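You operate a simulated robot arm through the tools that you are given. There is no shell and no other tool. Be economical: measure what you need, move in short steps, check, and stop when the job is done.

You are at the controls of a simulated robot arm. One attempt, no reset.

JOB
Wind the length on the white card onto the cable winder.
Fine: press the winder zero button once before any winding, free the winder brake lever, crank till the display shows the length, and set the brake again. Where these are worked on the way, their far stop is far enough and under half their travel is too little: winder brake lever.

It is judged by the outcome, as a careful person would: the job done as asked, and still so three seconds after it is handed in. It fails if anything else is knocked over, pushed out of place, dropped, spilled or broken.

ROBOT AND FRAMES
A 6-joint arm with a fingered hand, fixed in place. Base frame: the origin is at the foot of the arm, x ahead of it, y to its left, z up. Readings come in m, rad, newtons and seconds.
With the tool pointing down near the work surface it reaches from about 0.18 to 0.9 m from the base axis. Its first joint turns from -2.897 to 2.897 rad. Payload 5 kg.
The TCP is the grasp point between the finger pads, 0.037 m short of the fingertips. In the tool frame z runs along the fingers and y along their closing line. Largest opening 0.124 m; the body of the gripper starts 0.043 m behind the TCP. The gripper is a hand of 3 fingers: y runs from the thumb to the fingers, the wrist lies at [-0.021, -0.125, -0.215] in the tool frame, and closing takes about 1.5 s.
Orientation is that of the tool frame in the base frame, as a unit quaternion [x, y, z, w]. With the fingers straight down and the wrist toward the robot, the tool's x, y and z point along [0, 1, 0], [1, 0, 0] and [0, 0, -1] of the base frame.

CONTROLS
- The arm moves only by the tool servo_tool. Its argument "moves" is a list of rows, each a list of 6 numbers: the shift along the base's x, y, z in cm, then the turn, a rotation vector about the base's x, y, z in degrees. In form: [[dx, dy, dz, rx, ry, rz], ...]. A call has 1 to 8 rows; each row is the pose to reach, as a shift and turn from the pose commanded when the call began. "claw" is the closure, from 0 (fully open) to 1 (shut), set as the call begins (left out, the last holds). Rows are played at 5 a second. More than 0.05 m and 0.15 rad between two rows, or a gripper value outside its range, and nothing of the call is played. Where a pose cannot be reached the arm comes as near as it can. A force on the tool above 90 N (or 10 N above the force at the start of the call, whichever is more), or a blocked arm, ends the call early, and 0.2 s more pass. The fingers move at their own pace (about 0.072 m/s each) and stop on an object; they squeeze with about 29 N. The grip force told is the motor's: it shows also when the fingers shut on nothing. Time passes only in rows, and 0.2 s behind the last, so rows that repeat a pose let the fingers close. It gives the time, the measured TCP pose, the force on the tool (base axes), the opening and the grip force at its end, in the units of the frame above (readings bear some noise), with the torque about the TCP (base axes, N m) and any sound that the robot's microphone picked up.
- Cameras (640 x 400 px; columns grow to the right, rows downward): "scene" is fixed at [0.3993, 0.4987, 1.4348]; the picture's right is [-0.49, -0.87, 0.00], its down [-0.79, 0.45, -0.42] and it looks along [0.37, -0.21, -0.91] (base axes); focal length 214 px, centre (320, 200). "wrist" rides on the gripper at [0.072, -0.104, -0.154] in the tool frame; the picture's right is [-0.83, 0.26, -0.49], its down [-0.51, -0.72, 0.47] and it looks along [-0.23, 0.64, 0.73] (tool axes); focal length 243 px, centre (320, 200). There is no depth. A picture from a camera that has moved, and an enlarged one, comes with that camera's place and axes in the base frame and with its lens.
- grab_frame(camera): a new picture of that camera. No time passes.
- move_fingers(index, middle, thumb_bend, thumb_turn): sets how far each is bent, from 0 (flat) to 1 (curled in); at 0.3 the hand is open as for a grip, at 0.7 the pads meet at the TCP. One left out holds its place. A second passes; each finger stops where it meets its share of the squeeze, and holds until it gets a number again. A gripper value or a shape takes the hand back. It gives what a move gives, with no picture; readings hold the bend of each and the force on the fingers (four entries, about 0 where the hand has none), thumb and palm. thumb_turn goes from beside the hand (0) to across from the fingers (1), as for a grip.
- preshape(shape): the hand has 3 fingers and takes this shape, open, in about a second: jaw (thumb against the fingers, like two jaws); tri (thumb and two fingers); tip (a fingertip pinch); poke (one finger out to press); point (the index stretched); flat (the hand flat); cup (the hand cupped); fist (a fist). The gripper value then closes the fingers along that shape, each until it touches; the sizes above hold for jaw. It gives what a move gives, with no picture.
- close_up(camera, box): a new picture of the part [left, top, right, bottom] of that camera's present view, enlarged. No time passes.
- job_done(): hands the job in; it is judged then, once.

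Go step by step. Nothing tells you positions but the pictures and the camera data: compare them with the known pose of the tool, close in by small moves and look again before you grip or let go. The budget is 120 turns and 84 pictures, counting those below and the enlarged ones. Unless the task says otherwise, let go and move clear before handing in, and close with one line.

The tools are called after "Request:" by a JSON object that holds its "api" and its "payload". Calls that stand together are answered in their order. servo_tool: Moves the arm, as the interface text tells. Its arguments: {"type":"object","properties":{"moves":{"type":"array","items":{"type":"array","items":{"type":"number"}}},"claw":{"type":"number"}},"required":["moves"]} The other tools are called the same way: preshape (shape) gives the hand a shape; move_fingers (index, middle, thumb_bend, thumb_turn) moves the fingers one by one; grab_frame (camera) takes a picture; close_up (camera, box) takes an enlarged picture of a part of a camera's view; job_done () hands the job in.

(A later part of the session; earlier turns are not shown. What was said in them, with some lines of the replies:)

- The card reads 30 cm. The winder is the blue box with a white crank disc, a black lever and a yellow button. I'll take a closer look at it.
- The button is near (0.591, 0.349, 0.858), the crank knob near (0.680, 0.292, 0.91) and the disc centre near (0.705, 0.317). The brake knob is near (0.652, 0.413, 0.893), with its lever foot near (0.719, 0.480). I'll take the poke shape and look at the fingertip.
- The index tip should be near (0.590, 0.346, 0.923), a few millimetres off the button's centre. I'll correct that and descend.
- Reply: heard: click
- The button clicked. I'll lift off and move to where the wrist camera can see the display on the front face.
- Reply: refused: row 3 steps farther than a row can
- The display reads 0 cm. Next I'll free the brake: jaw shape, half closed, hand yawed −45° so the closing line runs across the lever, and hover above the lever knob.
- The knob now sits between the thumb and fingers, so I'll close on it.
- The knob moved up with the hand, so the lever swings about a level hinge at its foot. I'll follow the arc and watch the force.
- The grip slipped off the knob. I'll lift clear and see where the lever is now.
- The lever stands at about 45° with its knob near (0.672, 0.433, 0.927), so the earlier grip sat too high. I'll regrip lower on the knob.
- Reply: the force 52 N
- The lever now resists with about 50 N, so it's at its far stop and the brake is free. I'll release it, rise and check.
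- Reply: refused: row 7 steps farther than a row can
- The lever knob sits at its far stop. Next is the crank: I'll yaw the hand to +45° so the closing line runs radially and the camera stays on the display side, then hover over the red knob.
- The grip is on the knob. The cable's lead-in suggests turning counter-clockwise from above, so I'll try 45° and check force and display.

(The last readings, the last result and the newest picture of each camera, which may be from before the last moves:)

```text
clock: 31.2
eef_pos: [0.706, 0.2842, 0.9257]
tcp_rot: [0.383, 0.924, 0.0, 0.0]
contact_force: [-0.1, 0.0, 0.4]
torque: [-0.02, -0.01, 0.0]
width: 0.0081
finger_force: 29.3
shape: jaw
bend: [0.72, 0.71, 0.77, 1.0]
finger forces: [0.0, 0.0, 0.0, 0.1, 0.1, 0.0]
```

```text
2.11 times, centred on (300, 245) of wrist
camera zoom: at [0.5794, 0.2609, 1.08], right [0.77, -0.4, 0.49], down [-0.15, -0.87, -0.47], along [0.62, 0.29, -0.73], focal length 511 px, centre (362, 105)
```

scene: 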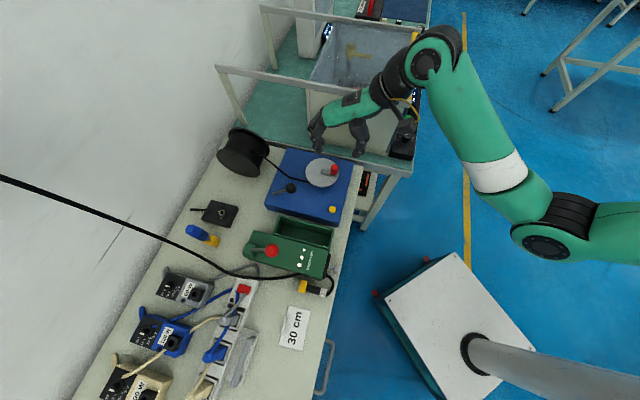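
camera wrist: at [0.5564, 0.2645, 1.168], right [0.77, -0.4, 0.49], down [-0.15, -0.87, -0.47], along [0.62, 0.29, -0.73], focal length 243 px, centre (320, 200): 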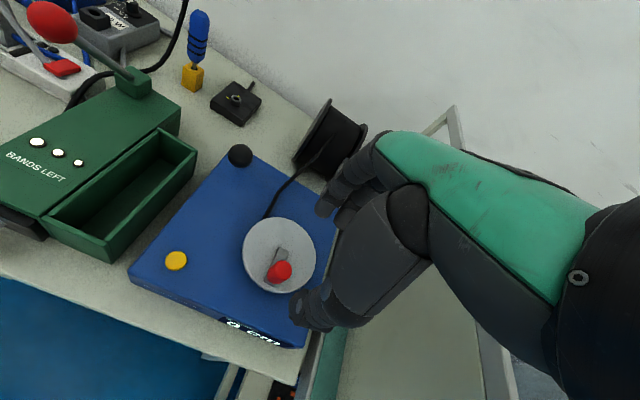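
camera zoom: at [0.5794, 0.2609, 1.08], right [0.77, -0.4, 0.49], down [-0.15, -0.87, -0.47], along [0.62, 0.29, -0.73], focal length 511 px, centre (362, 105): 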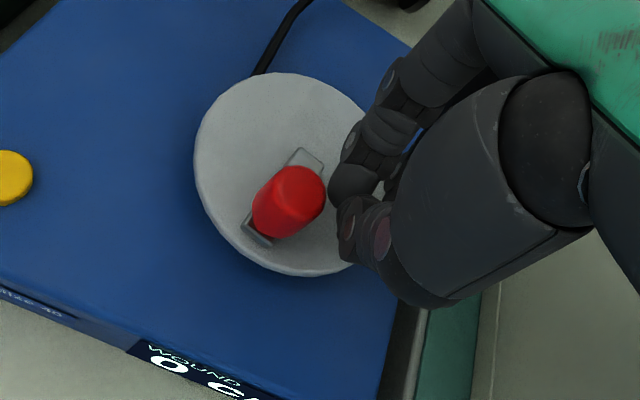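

The knob slipped out because it was on the edge of the index finger rather than between the two fingers. I'll rise, open and look for a better-centred grip.

Request:
{"api": "servo_tool", "payload": {"moves": [[0, 0, 3, 0, 0, 0], [0, 0, 6, 0, 0, 0], [-1.6, 1, 6, 0, 0, 0], [-3.3, 2.1, 6, 0, 0, 0], [-3.3, 2.1, 6, 0, 0, 0], [-3.3, 2.1, 6, 0, 0, 0]]}}

Request:
{"api": "servo_tool", "payload": {"moves": [[0, 0, 0, 0, 0, 0], [0, 0, 0, 0, 0, 0], [0, 0, 0, 0, 0, 0], [0, 0, 0, 0, 0, 0]], "claw": 0.4}}

Request:
{"api": "close_up", "payload": {"camera": "wrist", "box": [180, 150, 420, 340]}}

Request:
{"api": "close_up", "payload": {"camera": "scene", "box": [280, 130, 380, 205]}}

```text
clock: 32.6
eef_pos: [0.6702, 0.303, 0.986]
tcp_rot: [0.383, 0.924, 0.0, 0.0]
contact_force: [-0.9, 0.1, -0.4]
torque: [0.01, 0.01, -0.01]
width: 0.0078
finger_force: 29.3
shape: jaw
bend: [0.72, 0.71, 0.77, 1.0]
finger forces: [0.1, 0.1, 0.0, 0.0, 0.0, 0.1]
```

```text
clock: 33.6
eef_pos: [0.6705, 0.3029, 0.9842]
tcp_rot: [0.382, 0.924, -0.001, 0.0]
contact_force: [-0.4, 0.1, 0.5]
torque: [-0.02, 0.01, 0.02]
width: 0.0738
finger_force: 0.0
shape: jaw
bend: [0.73, 0.41, 0.65, 1.0]
finger forces: [0.1, 0.0, 0.0, 0.0, 0.1, 0.0]
```

```text
2.11 times, centred on (300, 245) of wrist
camera zoom: at [0.5444, 0.2807, 1.1403], right [0.77, -0.4, 0.49], down [-0.15, -0.87, -0.47], along [0.62, 0.29, -0.73], focal length 511 px, centre (362, 105)
```

zoom: 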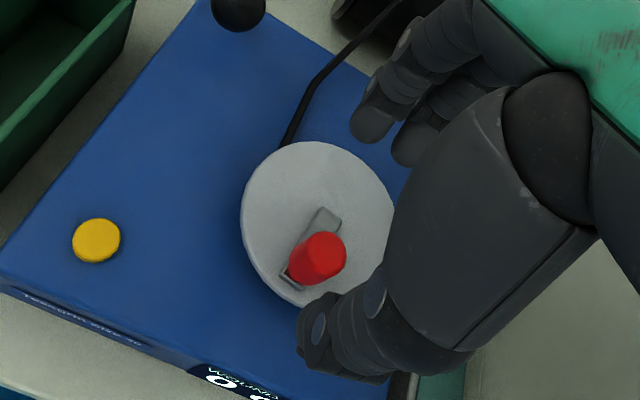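

```text
5.33 times, centred on (330, 168) of scene
camera zoom: at [0.3993, 0.4987, 1.4348], right [-0.49, -0.87, 0.0], down [-0.79, 0.45, -0.42], along [0.37, -0.21, -0.91], focal length 1144 px, centre (267, 373)
```

zoom: 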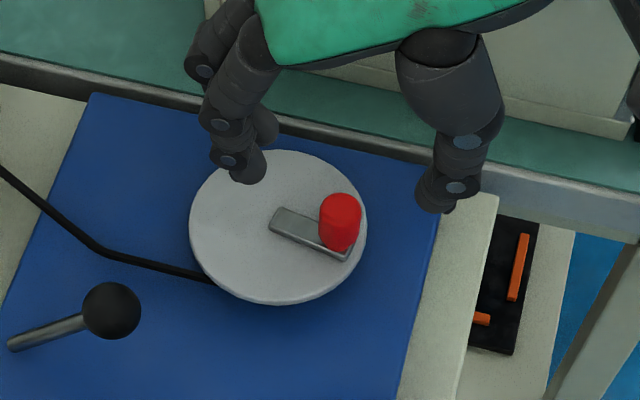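

Knob at (0.674, 0.298), top at 0.921; disc centre at (0.703, 0.319), so the radius is about 0.036. I'll descend with the knob between the two fingers and close.

Request:
{"api": "servo_tool", "payload": {"moves": [[-0.1, 0, -3, 0, 0, 0], [-0.1, 0, -5.5, 0, 0, 0], [-0.1, 0, -6, 0, 0, 0]]}}

Request:
{"api": "servo_tool", "payload": {"moves": [[0, 0, 0, 0, 0, 0], [0, 0, 0, 0, 0, 0], [0, 0, 0, 0, 0, 0], [0, 0, 0, 0, 0, 0], [0, 0, 0, 0, 0, 0], [0, 0, 0, 0, 0, 0]], "claw": 1.0}}

Request:
{"api": "close_up", "payload": {"camera": "wrist", "box": [180, 150, 420, 340]}}

Request:
{"api": "close_up", "payload": {"camera": "scene", "box": [280, 130, 380, 205]}}

```text
clock: 34.4
eef_pos: [0.6684, 0.3019, 0.9267]
tcp_rot: [0.383, 0.924, 0.0, 0.0]
contact_force: [0.2, -0.3, -0.6]
torque: [0.0, 0.02, 0.02]
width: 0.074
finger_force: 0.1
shape: jaw
bend: [0.73, 0.41, 0.65, 1.0]
finger forces: [0.1, 0.0, 0.1, 0.0, 0.0, 0.1]
```

```text
clock: 35.8
eef_pos: [0.6681, 0.3014, 0.9236]
tcp_rot: [0.383, 0.924, -0.001, 0.0]
contact_force: [-9.9, -4.0, -2.6]
torque: [-0.14, 0.26, -0.01]
width: 0.0088
finger_force: 29.2
shape: jaw
bend: [0.71, 0.62, 0.73, 1.0]
finger forces: [11.3, 10.1, 0.1, 0.0, 23.8, 0.0]
```

```text
2.11 times, centred on (300, 245) of wrist
camera zoom: at [0.5429, 0.2803, 1.08], right [0.77, -0.4, 0.49], down [-0.15, -0.87, -0.47], along [0.62, 0.29, -0.73], focal length 511 px, centre (362, 105)
```

zoom: 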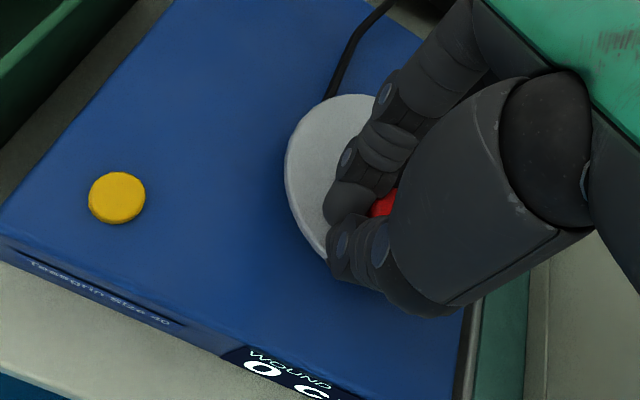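

```text
5.33 times, centred on (330, 168) of scene
camera zoom: at [0.3993, 0.4987, 1.4348], right [-0.49, -0.87, 0.0], down [-0.79, 0.45, -0.42], along [0.37, -0.21, -0.91], focal length 1144 px, centre (267, 373)
```

zoom: 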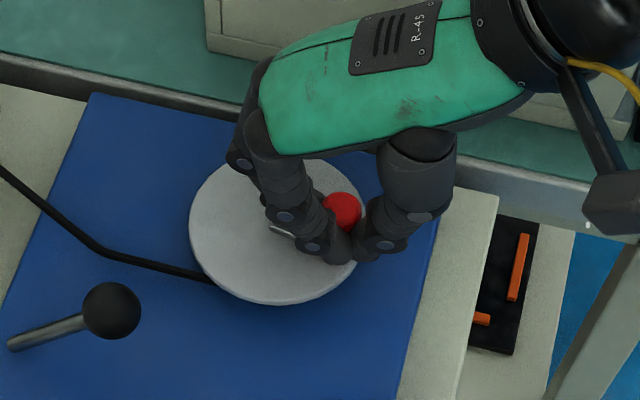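

Now the knob is caged, with the index and thumb behind it for a counter-clockwise push. I'll try 45° again.

Request:
{"api": "servo_tool", "payload": {"moves": [[0.47, -0.53, 0, 0, 0, 0], [1.03, -0.95, 0, 0, 0, 0], [1.66, -1.26, 0, 0, 0, 0], [2.35, -1.44, 0, 0, 0, 0]]}}

Request:
{"api": "close_up", "payload": {"camera": "wrist", "box": [180, 150, 420, 340]}}

Request:
{"api": "close_up", "payload": {"camera": "scene", "box": [280, 130, 380, 205]}}

```text
clock: 36.7
eef_pos: [0.6754, 0.2978, 0.9252]
tcp_rot: [0.374, 0.927, -0.001, -0.013]
contact_force: [-33.7, -3.8, 21.7]
torque: [-0.4, 0.81, -0.12]
width: 0.01
finger_force: 29.1
shape: jaw
bend: [0.71, 0.63, 0.73, 1.0]
finger forces: [25.0, 8.9, 0.0, 0.0, 34.9, 0.0]
stopped in row 4: the force on the tool passed its limit (the readings are from after the stop); the commanded pose is now the measured one
```

```text
2.11 times, centred on (300, 245) of wrist
camera zoom: at [0.5546, 0.2727, 1.0814], right [0.79, -0.39, 0.47], down [-0.15, -0.87, -0.48], along [0.59, 0.31, -0.74], focal length 511 px, centre (362, 105)
```

zoom: 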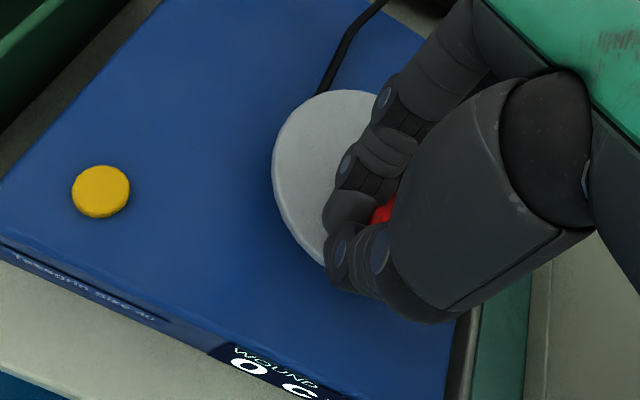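

```text
5.33 times, centred on (330, 168) of scene
camera zoom: at [0.3993, 0.4987, 1.4348], right [-0.49, -0.87, 0.0], down [-0.79, 0.45, -0.42], along [0.37, -0.21, -0.91], focal length 1144 px, centre (267, 373)
```

zoom: 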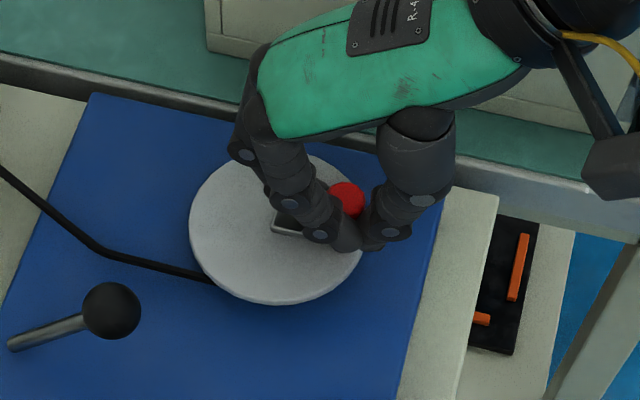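

Counter-clockwise is blocked right at the start angle, while the crank moved clockwise freely, so winding is clockwise. I'll turn clockwise in small steps.

Request:
{"api": "servo_tool", "payload": {"moves": [[-0.5, 0.33, 0, -0.6, -1.3, -1], [-0.94, 0.66, 0, -0.6, -1.3, -1], [-1.15, 1.08, 0, -0.6, -1.3, -1], [-1.3, 1.53, 0, -0.6, -1.3, -1], [-1.4, 2, 0, -0.6, -1.3, -1], [-1.42, 2.46, 0, -0.6, -1.3, -1]]}}

Request:
{"api": "close_up", "payload": {"camera": "wrist", "box": [180, 150, 420, 340]}}

Request:
{"api": "close_up", "payload": {"camera": "scene", "box": [280, 130, 380, 205]}}

```text
clock: 38.1
eef_pos: [0.6639, 0.3227, 0.9232]
tcp_rot: [0.385, 0.923, -0.001, 0.0]
contact_force: [-19.1, -4.3, 15.6]
torque: [-0.28, 0.58, -0.23]
width: 0.0095
finger_force: 28.8
shape: jaw
bend: [0.71, 0.64, 0.74, 1.0]
finger forces: [0.0, 6.9, 0.1, 0.0, 38.3, 0.1]
```

```text
2.11 times, centred on (300, 245) of wrist
camera zoom: at [0.5389, 0.3012, 1.0775], right [0.77, -0.4, 0.49], down [-0.15, -0.87, -0.47], along [0.62, 0.29, -0.73], focal length 511 px, centre (362, 105)
```

zoom: 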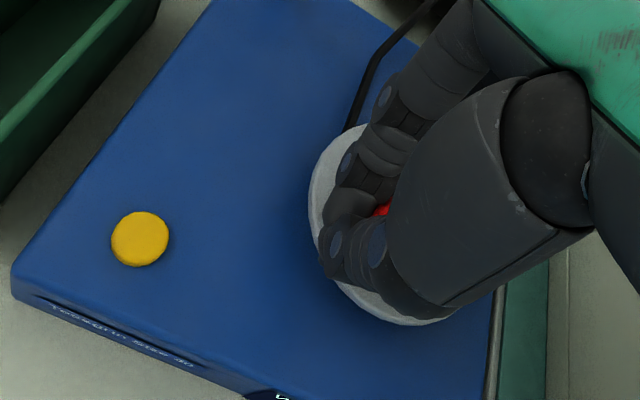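

```text
5.33 times, centred on (330, 168) of scene
camera zoom: at [0.3993, 0.4987, 1.4348], right [-0.49, -0.87, 0.0], down [-0.79, 0.45, -0.42], along [0.37, -0.21, -0.91], focal length 1144 px, centre (267, 373)
```

zoom: 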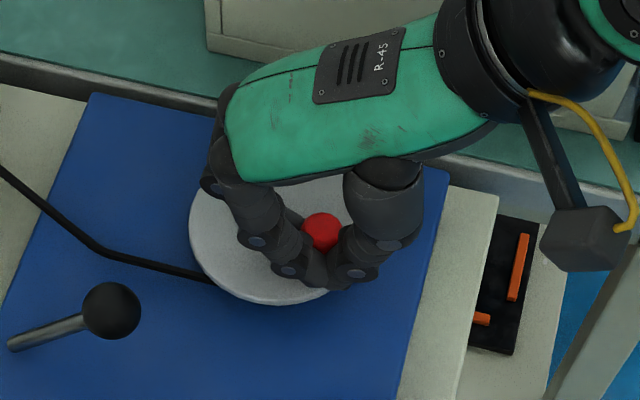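

It follows clockwise. I'll continue along the arc, slightly raised.

Request:
{"api": "servo_tool", "payload": {"moves": [[0, 0.93, 0.2, 0, 0, 0], [0.36, 1.8, 0.2, 0, 0, 0], [0.95, 2.55, 0.2, 0, 0, 0], [1.75, 3.12, 0.2, 0, 0, 0], [2.65, 3.48, 0.2, 0, 0, 0], [3.6, 3.6, 0.2, 0, 0, 0]]}}

Request:
{"api": "close_up", "payload": {"camera": "scene", "box": [280, 130, 380, 205]}}

```text
clock: 39.5
eef_pos: [0.7021, 0.3606, 0.9261]
tcp_rot: [0.384, 0.923, 0.002, 0.002]
contact_force: [-8.7, 26.4, 3.3]
torque: [0.49, 0.11, -0.15]
width: 0.0062
finger_force: 28.9
shape: jaw
bend: [0.7, 0.73, 0.76, 0.95]
finger forces: [0.0, 0.3, 0.0, 0.0, 31.6, 0.0]
```

```text
5.33 times, centred on (330, 168) of scene
camera zoom: at [0.3993, 0.4987, 1.4348], right [-0.49, -0.87, 0.0], down [-0.79, 0.45, -0.42], along [0.37, -0.21, -0.91], focal length 1144 px, centre (267, 373)
```

zoom: 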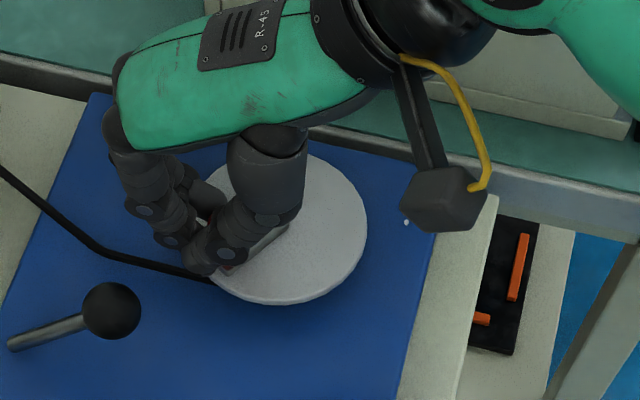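

The crank has come to about 90°, but the knob is leaving the cage. I'll lift off, switch to a single-finger "poke" peg to push the knob round, and read the display on the way.

Request:
{"api": "servo_tool", "payload": {"moves": [[-0.3, -0.3, 2, 0, 0, 0], [-0.3, -0.3, 5, 0, 0, 0], [-3, -3, 7, 0, 0, 0], [-6, -6, 7, 0, 0, 0], [-7, -9, 7, 0, 0, 0], [-7, -9, 7, 0, 0, 0]]}}

Request:
{"api": "preshape", "payload": {"shape": "poke"}}

Request:
{"api": "move_fingers", "payload": {"middle": 1.0}}

Request:
{"api": "grab_frame", "payload": {"camera": "wrist"}}

Request:
{"api": "close_up", "payload": {"camera": "scene", "box": [280, 110, 400, 200]}}

```text
clock: 40.9
eef_pos: [0.6309, 0.2678, 0.9959]
tcp_rot: [0.384, 0.923, -0.001, 0.0]
contact_force: [-0.6, -0.3, -0.4]
torque: [-0.01, 0.0, 0.02]
width: 0.007
finger_force: 29.4
shape: jaw
bend: [0.7, 0.73, 0.77, 0.97]
finger forces: [0.1, 0.0, 0.0, 0.0, 0.0, 0.0]
```

```text
clock: 41.8
eef_pos: [0.631, 0.2686, 0.9953]
tcp_rot: [0.384, 0.923, -0.002, 0.0]
contact_force: [0.7, 0.0, -0.3]
torque: [-0.01, 0.03, 0.02]
width: 0.0001
finger_force: 0.1
shape: poke
bend: [0.7, 0.7, 1.0, 1.0]
finger forces: [0.0, 0.0, 0.1, 0.0, 0.1, 0.0]
```

```text
clock: 42.8
eef_pos: [0.6309, 0.2678, 0.9945]
tcp_rot: [0.384, 0.923, -0.001, 0.0]
contact_force: [-0.4, 0.6, 0.6]
torque: [0.0, 0.01, -0.01]
width: 0.0397
finger_force: 0.0
shape: fingers
bend: [0.7, 1.0, 1.0, 1.0]
finger forces: [0.0, 0.0, 0.0, 0.0, 0.1, 0.1]
```

```text
34 pictures are left
camera wrist: at [0.506, 0.2468, 1.1495], right [0.77, -0.4, 0.49], down [-0.15, -0.87, -0.47], along [0.62, 0.28, -0.73], focal length 243 px, centre (320, 200)
```

wrist: 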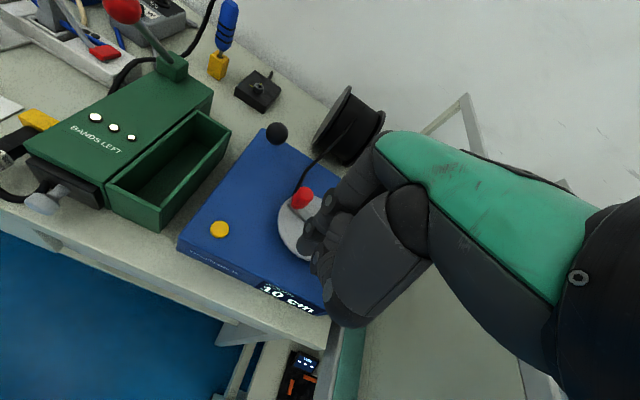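

```text
4.44 times, centred on (340, 155) of scene
camera zoom: at [0.3993, 0.4987, 1.4348], right [-0.49, -0.87, 0.0], down [-0.79, 0.45, -0.42], along [0.37, -0.21, -0.91], focal length 953 px, centre (231, 400)
```

zoom: 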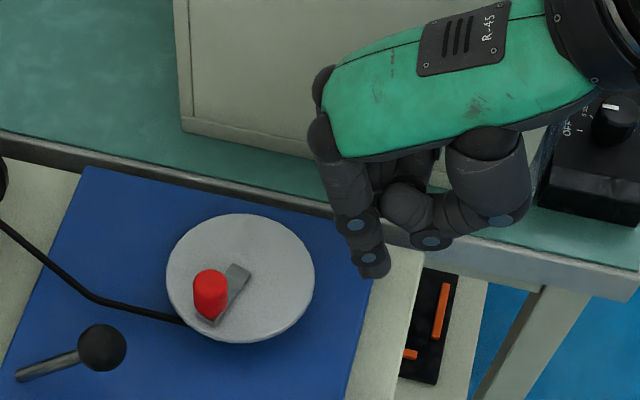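

Request:
{"api": "close_up", "payload": {"camera": "wrist", "box": [230, 170, 350, 330]}}

```text
2.50 times, centred on (290, 250) of wrist
camera zoom: at [0.506, 0.2468, 1.1495], right [0.77, -0.4, 0.49], down [-0.15, -0.87, -0.47], along [0.62, 0.28, -0.73], focal length 606 px, centre (395, 75)
```

zoom: 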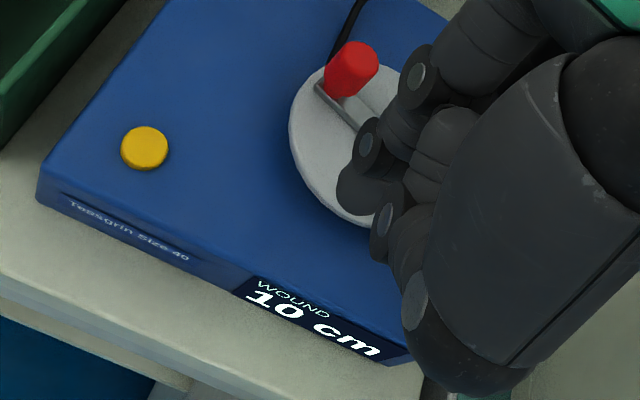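

The display reads 10 cm after roughly 100° of turn, so about 206° more are needed. I'll set the index peg behind the knob (angle 165°, knob at 122°) and push clockwise.

Request:
{"api": "servo_tool", "payload": {"moves": [[2.3, 2.6, 0, 0, 0, 0], [4.58, 5.25, 0, 0, 0, 0], [4.58, 5.25, -3, 0, 0, 0], [4.58, 5.25, -6.05, 0, 0, 0], [4.58, 5.25, -6.05, 0, 0, 0]]}}

Request:
{"api": "close_up", "payload": {"camera": "scene", "box": [280, 130, 380, 205]}}

Request:
{"api": "close_up", "payload": {"camera": "wrist", "box": [180, 150, 420, 340]}}

```text
clock: 44.0
eef_pos: [0.6769, 0.3214, 0.9329]
tcp_rot: [0.384, 0.923, -0.001, 0.0]
contact_force: [0.8, -0.1, 0.3]
torque: [0.02, -0.03, 0.0]
width: 0.0397
finger_force: 0.0
shape: fingers
bend: [0.7, 1.0, 1.0, 1.0]
finger forces: [0.0, 0.1, 0.1, 0.0, 0.0, 0.0]
```

```text
5.33 times, centred on (330, 168) of scene
camera zoom: at [0.3993, 0.4987, 1.4348], right [-0.49, -0.87, 0.0], down [-0.79, 0.45, -0.42], along [0.37, -0.21, -0.91], focal length 1144 px, centre (267, 373)
```

zoom: 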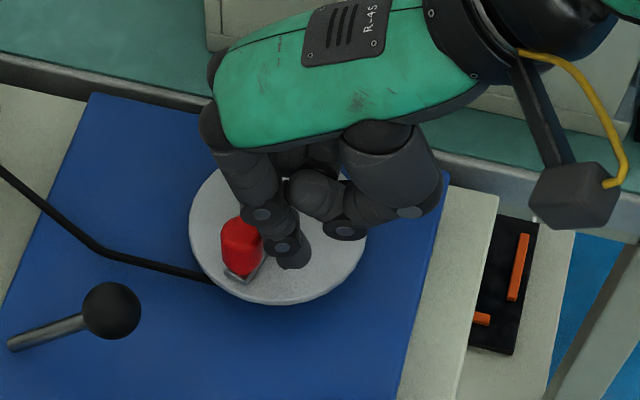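

```text
2.11 times, centred on (300, 245) of wrist
camera zoom: at [0.5511, 0.3, 1.088], right [0.77, -0.4, 0.49], down [-0.15, -0.87, -0.47], along [0.62, 0.28, -0.73], focal length 511 px, centre (362, 105)
```

zoom: 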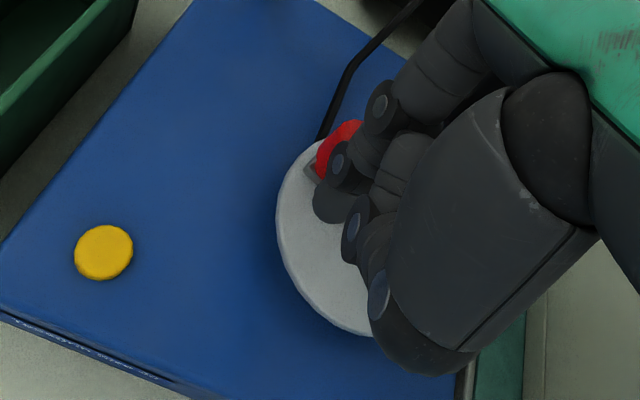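

Request:
{"api": "servo_tool", "payload": {"moves": [[0.35, 0.84, 0, 0, 0, 0], [0.91, 1.57, 0, 0, 0, 0], [1.63, 2.13, 0, 0, 0, 0], [2.48, 2.48, 0, 0, 0, 0], [3.38, 2.59, 0, 0, 0, 0], [3.38, 2.59, 0, 0, 0, 0]]}}

Request:
{"api": "close_up", "payload": {"camera": "scene", "box": [280, 130, 380, 205]}}

Request:
{"api": "close_up", "payload": {"camera": "wrist", "box": [180, 150, 420, 340]}}

```text
clock: 45.4
eef_pos: [0.7108, 0.3467, 0.9338]
tcp_rot: [0.384, 0.923, -0.001, 0.001]
contact_force: [-0.6, 0.1, -0.6]
torque: [0.03, 0.04, -0.01]
width: 0.0392
finger_force: 0.6
shape: fingers
bend: [0.7, 1.0, 1.0, 1.0]
finger forces: [0.6, 0.0, 0.0, 0.0, 0.0, 0.1]
```

```text
5.33 times, centred on (330, 168) of scene
camera zoom: at [0.3993, 0.4987, 1.4348], right [-0.49, -0.87, 0.0], down [-0.79, 0.45, -0.42], along [0.37, -0.21, -0.91], focal length 1144 px, centre (267, 373)
```

zoom: 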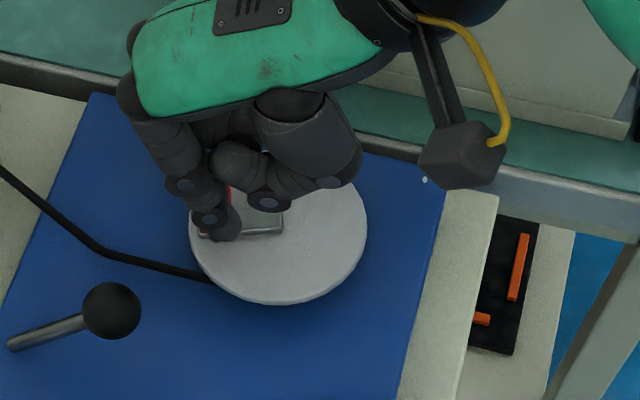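

```text
2.11 times, centred on (300, 245) of wrist
camera zoom: at [0.5844, 0.3251, 1.0886], right [0.77, -0.4, 0.49], down [-0.15, -0.87, -0.47], along [0.62, 0.28, -0.73], focal length 511 px, centre (362, 105)
```

zoom: 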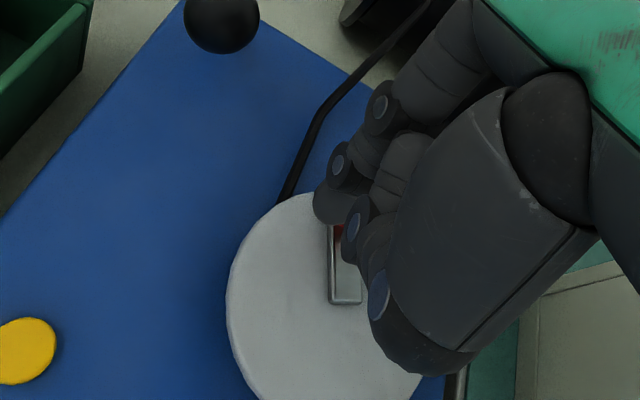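

The peg works well. I'll continue to push, to a knob angle of about −30°.

Request:
{"api": "servo_tool", "payload": {"moves": [[0.91, -0.12, 0, 0, 0, 0], [1.75, -0.47, 0, 0, 0, 0], [2.47, -1.02, 0, 0, 0, 0], [3.03, -1.75, 0, 0, 0, 0], [3.38, -2.59, 0, 0, 0, 0], [3.5, -3.5, 0, 0, 0, 0], [3.5, -3.5, 0, 0, 0, 0]]}}

Request:
{"api": "close_up", "payload": {"camera": "scene", "box": [280, 130, 380, 205]}}

Request:
{"api": "grab_frame", "payload": {"camera": "wrist"}}

```text
clock: 47.0
eef_pos: [0.7456, 0.312, 0.9328]
tcp_rot: [0.383, 0.924, 0.0, 0.001]
contact_force: [-0.3, 0.9, 0.2]
torque: [0.05, 0.0, -0.01]
width: 0.04
finger_force: 0.1
shape: fingers
bend: [0.7, 1.0, 1.0, 1.0]
finger forces: [1.1, 0.0, 0.0, 0.1, 0.0, 0.0]
```

```text
5.33 times, centred on (330, 168) of scene
camera zoom: at [0.3993, 0.4987, 1.4348], right [-0.49, -0.87, 0.0], down [-0.79, 0.45, -0.42], along [0.37, -0.21, -0.91], focal length 1144 px, centre (267, 373)
```

zoom: 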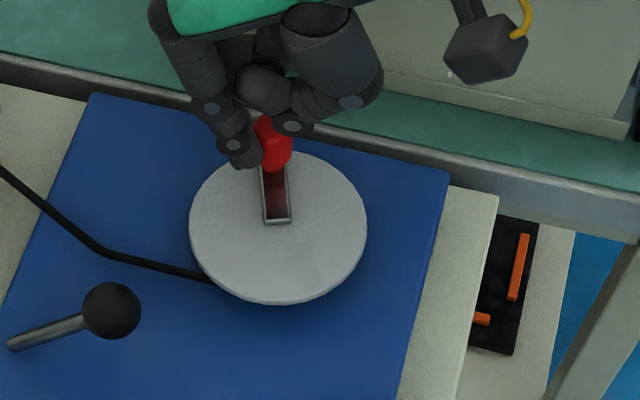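

```text
26 pictures are left
camera wrist: at [0.6199, 0.2908, 1.0884], right [0.77, -0.4, 0.49], down [-0.15, -0.87, -0.47], along [0.62, 0.28, -0.73], focal length 243 px, centre (320, 200)
```

wrist: 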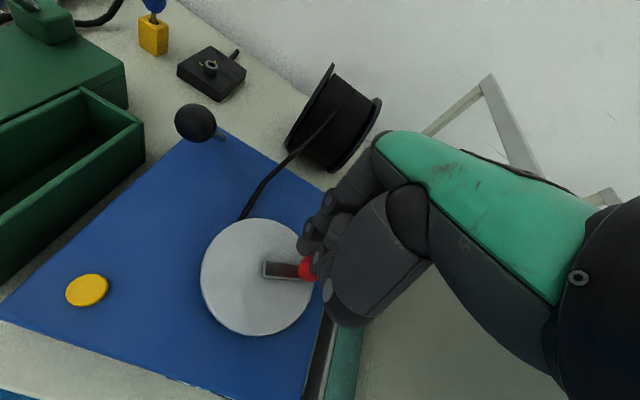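

Request:
{"api": "servo_tool", "payload": {"moves": [[-0.05, -0.46, 0, 0, 0, 0], [-0.12, -0.91, 0, 0, 0, 0], [-0.27, -1.35, 0, 0, 0, 0], [-0.47, -1.75, 0, 0, 0, 0], [-0.47, -1.75, 0, 0, 0, 0]]}}

Request:
{"api": "servo_tool", "payload": {"moves": [[0.2, 0.6, 0.5, 0, 0, 0], [0.2, 0.6, 4, 0, 0, 0], [-2.5, -1, 6, 0, 0, 0], [-6, -3, 6, 0, 0, 0], [-9.5, -3, 6, 0, 0, 0], [-11, -3, 6, 0, 0, 0], [-11, -3, 6, 0, 0, 0]]}}

Request:
{"api": "grab_frame", "payload": {"camera": "wrist"}}

```text
clock: 48.2
eef_pos: [0.7413, 0.2941, 0.932]
tcp_rot: [0.384, 0.923, -0.002, 0.0]
contact_force: [-0.1, 1.8, 0.8]
torque: [0.04, 0.02, -0.04]
width: 0.0402
finger_force: 0.7
shape: fingers
bend: [0.7, 1.0, 1.0, 1.0]
finger forces: [1.5, 0.1, 0.0, 0.0, 0.0, 0.0]
```

```text
clock: 49.8
eef_pos: [0.6316, 0.2645, 0.9935]
tcp_rot: [0.385, 0.923, -0.001, 0.001]
contact_force: [0.0, 0.0, 0.5]
torque: [0.01, -0.01, 0.01]
width: 0.0397
finger_force: 0.0
shape: fingers
bend: [0.7, 1.0, 1.0, 1.0]
finger forces: [0.1, 0.0, 0.1, 0.0, 0.0, 0.0]
```

```text
25 pictures are left
camera wrist: at [0.5063, 0.2428, 1.1479], right [0.77, -0.4, 0.49], down [-0.15, -0.87, -0.47], along [0.62, 0.28, -0.73], focal length 243 px, centre (320, 200)
```

wrist: 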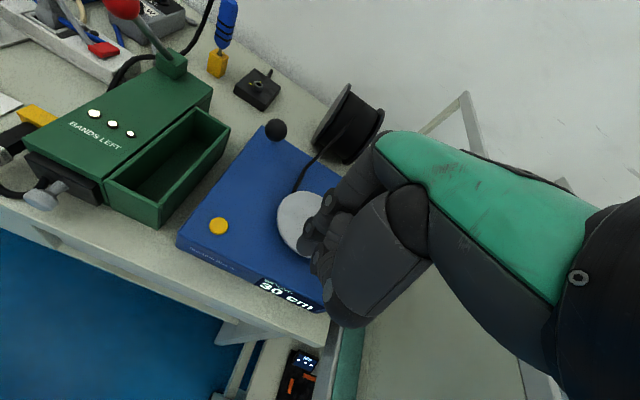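

Request:
{"api": "close_up", "payload": {"camera": "wrist", "box": [250, 260, 330, 320]}}

Request:
{"api": "close_up", "payload": {"camera": "scene", "box": [280, 130, 380, 205]}}

```text
6.67 times, centred on (290, 290) of wrist
camera zoom: at [0.5063, 0.2428, 1.1479], right [0.77, -0.4, 0.49], down [-0.15, -0.87, -0.47], along [0.62, 0.28, -0.73], focal length 1618 px, centre (520, -400)
```

zoom: 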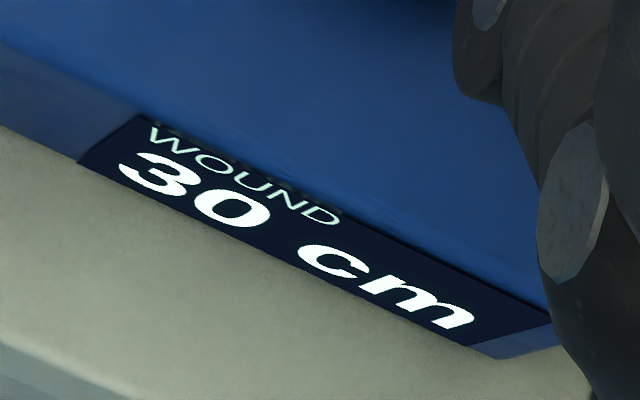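

```text
5.33 times, centred on (330, 168) of scene
camera zoom: at [0.3993, 0.4987, 1.4348], right [-0.49, -0.87, 0.0], down [-0.79, 0.45, -0.42], along [0.37, -0.21, -0.91], focal length 1144 px, centre (267, 373)
```

zoom: 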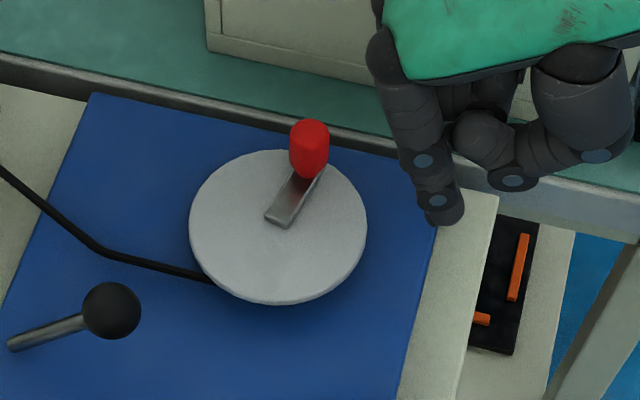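

The display reads 30 cm. Now I'll set the brake: jaw shape, yaw back to −45°, hover above the lever knob and grip it.

Request:
{"api": "preshape", "payload": {"shape": "jaw"}}

Request:
{"api": "servo_tool", "payload": {"moves": [[0, 0, 3, 0, 0, -8], [0, 1, 6, 0, 0, -16], [0, 3, 6, 0, 0, -24], [0, 5, 6, 0, 0, -32], [0, 7, 6, 0, 0, -40], [0, 9, 6, 0, 0, -48], [0, 11, 6, 0, 0, -56], [0, 13, 6, 0, 0, -64]], "claw": 0.4}}

Request:
{"api": "servo_tool", "payload": {"moves": [[1, 1, 0, 0, 0, -8], [2, 1, 0, 0, 0, -16], [2, 0, 0, 0, 0, -24], [2, -2, 0, 0, 0, -26], [2, -4, 0, 0, 0, -26], [2, -4, 0, 0, 0, -26]]}}

Request:
{"api": "close_up", "payload": {"camera": "wrist", "box": [110, 150, 350, 350]}}

```text
clock: 50.7
eef_pos: [0.633, 0.2651, 0.9926]
tcp_rot: [0.385, 0.923, -0.001, 0.001]
contact_force: [0.2, 1.0, 0.3]
torque: [0.01, 0.0, -0.03]
width: 0.1238
finger_force: 0.0
shape: jaw
bend: [0.3, 0.3, 0.3, 0.98]
finger forces: [0.0, 0.0, 0.0, 0.1, 0.0, 0.0]
```

```text
clock: 52.5
eef_pos: [0.6312, 0.3927, 1.0536]
tcp_rot: [0.816, 0.578, -0.001, 0.0]
contact_force: [-0.2, 0.1, 1.1]
torque: [0.0, 0.0, 0.01]
width: 0.0749
finger_force: 0.0
shape: jaw
bend: [0.73, 0.41, 0.64, 1.0]
finger forces: [0.0, 0.0, 0.1, 0.0, 0.0, 0.0]
```

```text
clock: 53.9
eef_pos: [0.6509, 0.3537, 1.0522]
tcp_rot: [0.925, 0.381, -0.002, -0.001]
contact_force: [0.6, 0.1, 0.3]
torque: [0.01, 0.0, -0.01]
width: 0.0748
finger_force: 0.1
shape: jaw
bend: [0.73, 0.41, 0.64, 1.0]
finger forces: [0.1, 0.1, 0.1, 0.1, 0.0, 0.1]
```

```text
2.00 times, centred on (230, 250) of wrist
camera zoom: at [0.6287, 0.4799, 1.2077], right [-0.4, -0.77, 0.49], down [-0.87, 0.16, -0.47], along [0.28, -0.62, -0.73], focal length 485 px, centre (500, 100)
```

zoom: 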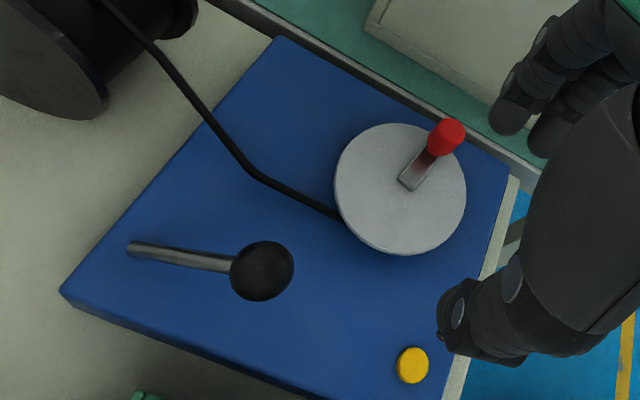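

Request:
{"api": "servo_tool", "payload": {"moves": [[1.3, 4.2, 0, 0, 0, 0], [2.5, 8.3, 0, 0, 0, 0], [2.5, 8.3, -4, 0, 0, 0], [2.5, 8.3, -8, 0, 0, 0], [2.5, 8.3, -11.9, 0, 0, 0], [2.5, 8.3, -11.9, 0, 0, 0]]}}

Request:
{"api": "servo_tool", "payload": {"moves": [[0, 0, 0, 0, 0, 0], [0, 0, 0, 0, 0, 0], [0, 0, 0, 0, 0, 0], [0, 0, 0, 0, 0, 0], [0, 0, 0, 0, 0, 0], [0, 0, 0, 0, 0, 0]], "claw": 1.0}}

Request:
{"api": "close_up", "payload": {"camera": "wrist", "box": [180, 150, 420, 340]}}

```text
clock: 55.3
eef_pos: [0.6754, 0.4363, 0.9346]
tcp_rot: [0.924, 0.381, -0.002, -0.001]
contact_force: [0.1, -0.4, -0.3]
torque: [-0.01, 0.02, 0.01]
width: 0.0745
finger_force: 0.2
shape: jaw
bend: [0.73, 0.41, 0.64, 1.0]
finger forces: [0.0, 0.0, 0.0, 0.0, 0.1, 0.0]
```

```text
clock: 56.7
eef_pos: [0.6752, 0.4362, 0.9333]
tcp_rot: [0.925, 0.381, -0.003, 0.0]
contact_force: [-5.5, 6.3, -13.1]
torque: [-0.13, -0.1, -0.16]
width: 0.0081
finger_force: 29.0
shape: jaw
bend: [0.71, 0.7, 0.76, 1.0]
finger forces: [14.3, 3.6, 0.0, 0.0, 25.8, 0.0]
```

```text
2.11 times, centred on (300, 245) of wrist
camera zoom: at [0.6527, 0.5619, 1.0876], right [-0.4, -0.77, 0.5], down [-0.87, 0.15, -0.47], along [0.28, -0.62, -0.73], focal length 511 px, centre (362, 105)
```

zoom: 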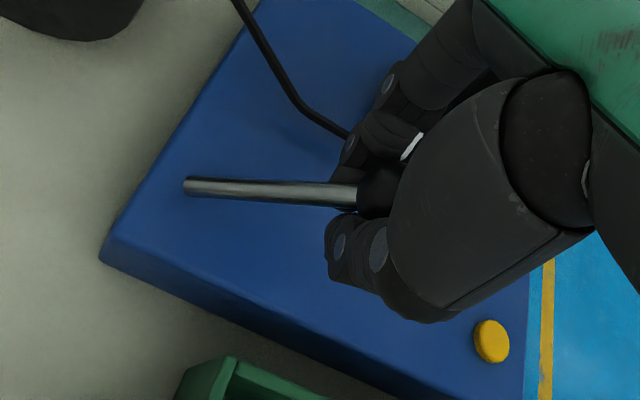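

Request:
{"api": "servo_tool", "payload": {"moves": [[-0.5, -0.5, -0.8, 0, 0, 0], [-1, -1, -1.65, 0, 0, 0], [-1.35, -1.35, -2.6, 0, 0, 0], [-1.65, -1.65, -3.4, 0, 0, 0], [-1.7, -1.7, -3.9, 0, 0, 0], [-1.7, -1.7, -3.9, 0, 0, 0]]}}

Request:
{"api": "close_up", "payload": {"camera": "wrist", "box": [180, 150, 420, 340]}}

```text
clock: 58.1
eef_pos: [0.6597, 0.4192, 0.8946]
tcp_rot: [0.925, 0.381, -0.002, 0.001]
contact_force: [-5.3, 13.0, -3.7]
torque: [0.18, 0.0, -0.02]
width: 0.009
finger_force: 28.6
shape: jaw
bend: [0.72, 0.7, 0.77, 1.0]
finger forces: [3.4, 3.5, 0.0, 0.1, 22.1, 0.0]
```

```text
2.11 times, centred on (300, 245) of wrist
camera zoom: at [0.6365, 0.545, 1.0496], right [-0.4, -0.77, 0.49], down [-0.87, 0.15, -0.47], along [0.28, -0.62, -0.73], focal length 511 px, centre (362, 105)
```

zoom: 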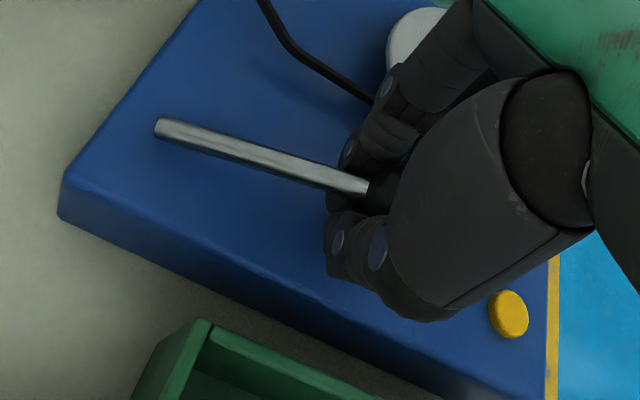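

Request:
{"api": "servo_tool", "payload": {"moves": [[-0.2, -0.2, -0.4, 0, 0, 0], [-0.2, -0.2, -0.7, 0, 0, 0], [-0.2, -0.2, -0.7, 0, 0, 0]]}}

Request:
{"api": "servo_tool", "payload": {"moves": [[0, 0, 0.2, 0, 0, 0], [0, 0, 0.2, 0, 0, 0], [0, 0, 0.2, 0, 0, 0], [0, 0, 3, 0, 0, 0], [0, 0, 7, 0, 0, 0], [0, -3, 10, 0, 0, 0], [0, -6, 13, 0, 0, 0], [0, -6, 15, 0, 0, 0]], "claw": 0.4}}

Request:
{"api": "close_up", "payload": {"camera": "wrist", "box": [110, 150, 350, 350]}}

```text
clock: 58.9
eef_pos: [0.6573, 0.4186, 0.8877]
tcp_rot: [0.924, 0.381, -0.001, -0.001]
contact_force: [-2.1, 12.0, -1.6]
torque: [0.18, -0.02, -0.02]
width: 0.0085
finger_force: 29.1
shape: jaw
bend: [0.72, 0.7, 0.77, 1.0]
finger forces: [2.5, 3.2, 0.0, 0.0, 22.2, 0.0]
```

```text
clock: 60.7
eef_pos: [0.6573, 0.3595, 1.0391]
tcp_rot: [0.925, 0.381, -0.002, 0.0]
contact_force: [-0.5, -0.5, -0.6]
torque: [0.03, 0.01, -0.01]
width: 0.0742
finger_force: 0.1
shape: jaw
bend: [0.73, 0.41, 0.65, 1.0]
finger forces: [0.0, 0.0, 0.0, 0.0, 0.0, 0.0]
```

```text
2.00 times, centred on (230, 250) of wrist
camera zoom: at [0.6349, 0.4843, 1.1936], right [-0.4, -0.77, 0.49], down [-0.87, 0.15, -0.47], along [0.28, -0.62, -0.73], focal length 485 px, centre (500, 100)
```

zoom: 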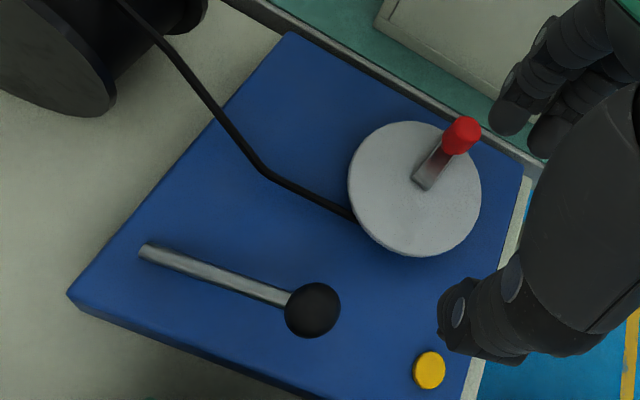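

The lever looks fully back down. I'll check it against the first scene view, and check the display again.

Request:
{"api": "servo_tool", "payload": {"moves": [[-2, -4, 0, 0, 0, 8], [-4, -8, 0, 0, 0, 16], [-6, -12, 0, 0, 0, 24], [-8, -16, 0, 0, 0, 32], [-8, -19, 0, 0, 0, 40], [-8, -21, 0, 0, 0, 45], [-8, -21, 0, 0, 0, 45]]}}

Request:
{"api": "close_up", "payload": {"camera": "scene", "box": [200, 110, 380, 230]}}

Request:
{"api": "grab_frame", "payload": {"camera": "wrist"}}

```text
clock: 62.3
eef_pos: [0.5766, 0.1468, 1.0367]
tcp_rot: [0.708, 0.706, -0.002, 0.0]
contact_force: [0.1, -0.5, 0.0]
torque: [0.01, -0.01, 0.03]
width: 0.0743
finger_force: 0.0
shape: jaw
bend: [0.73, 0.41, 0.65, 1.0]
finger forces: [0.0, 0.0, 0.0, 0.0, 0.0, 0.1]
```

```text
3.33 times, centred on (290, 170) of scene
camera zoom: at [0.3993, 0.4987, 1.4348], right [-0.49, -0.87, 0.0], down [-0.79, 0.45, -0.42], along [0.37, -0.21, -0.91], focal length 715 px, centre (420, 300)
```

zoom: 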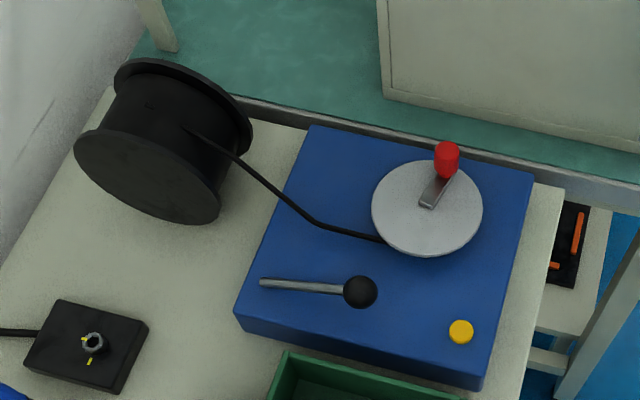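

```text
17 pictures are left
camera wrist: at [0.473, 0.2202, 1.1925], right [0.26, -0.83, 0.49], down [-0.72, -0.51, -0.47], along [0.64, -0.23, -0.73], focal length 243 px, centre (320, 200)
```

wrist: 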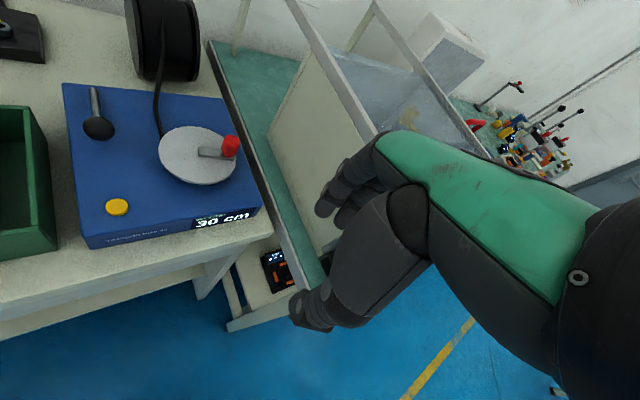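

The brake lever is back exactly where it started, the display reads 30 cm, and the hand is clear. I'll hand the job in.

Request:
{"api": "job_done", "payload": {}}

```text
The job is handed in.
```

I wound the cable to the card's 30 cm: zero pressed once, brake freed, the crank turned until the display read 30 cm, and the brake set again.
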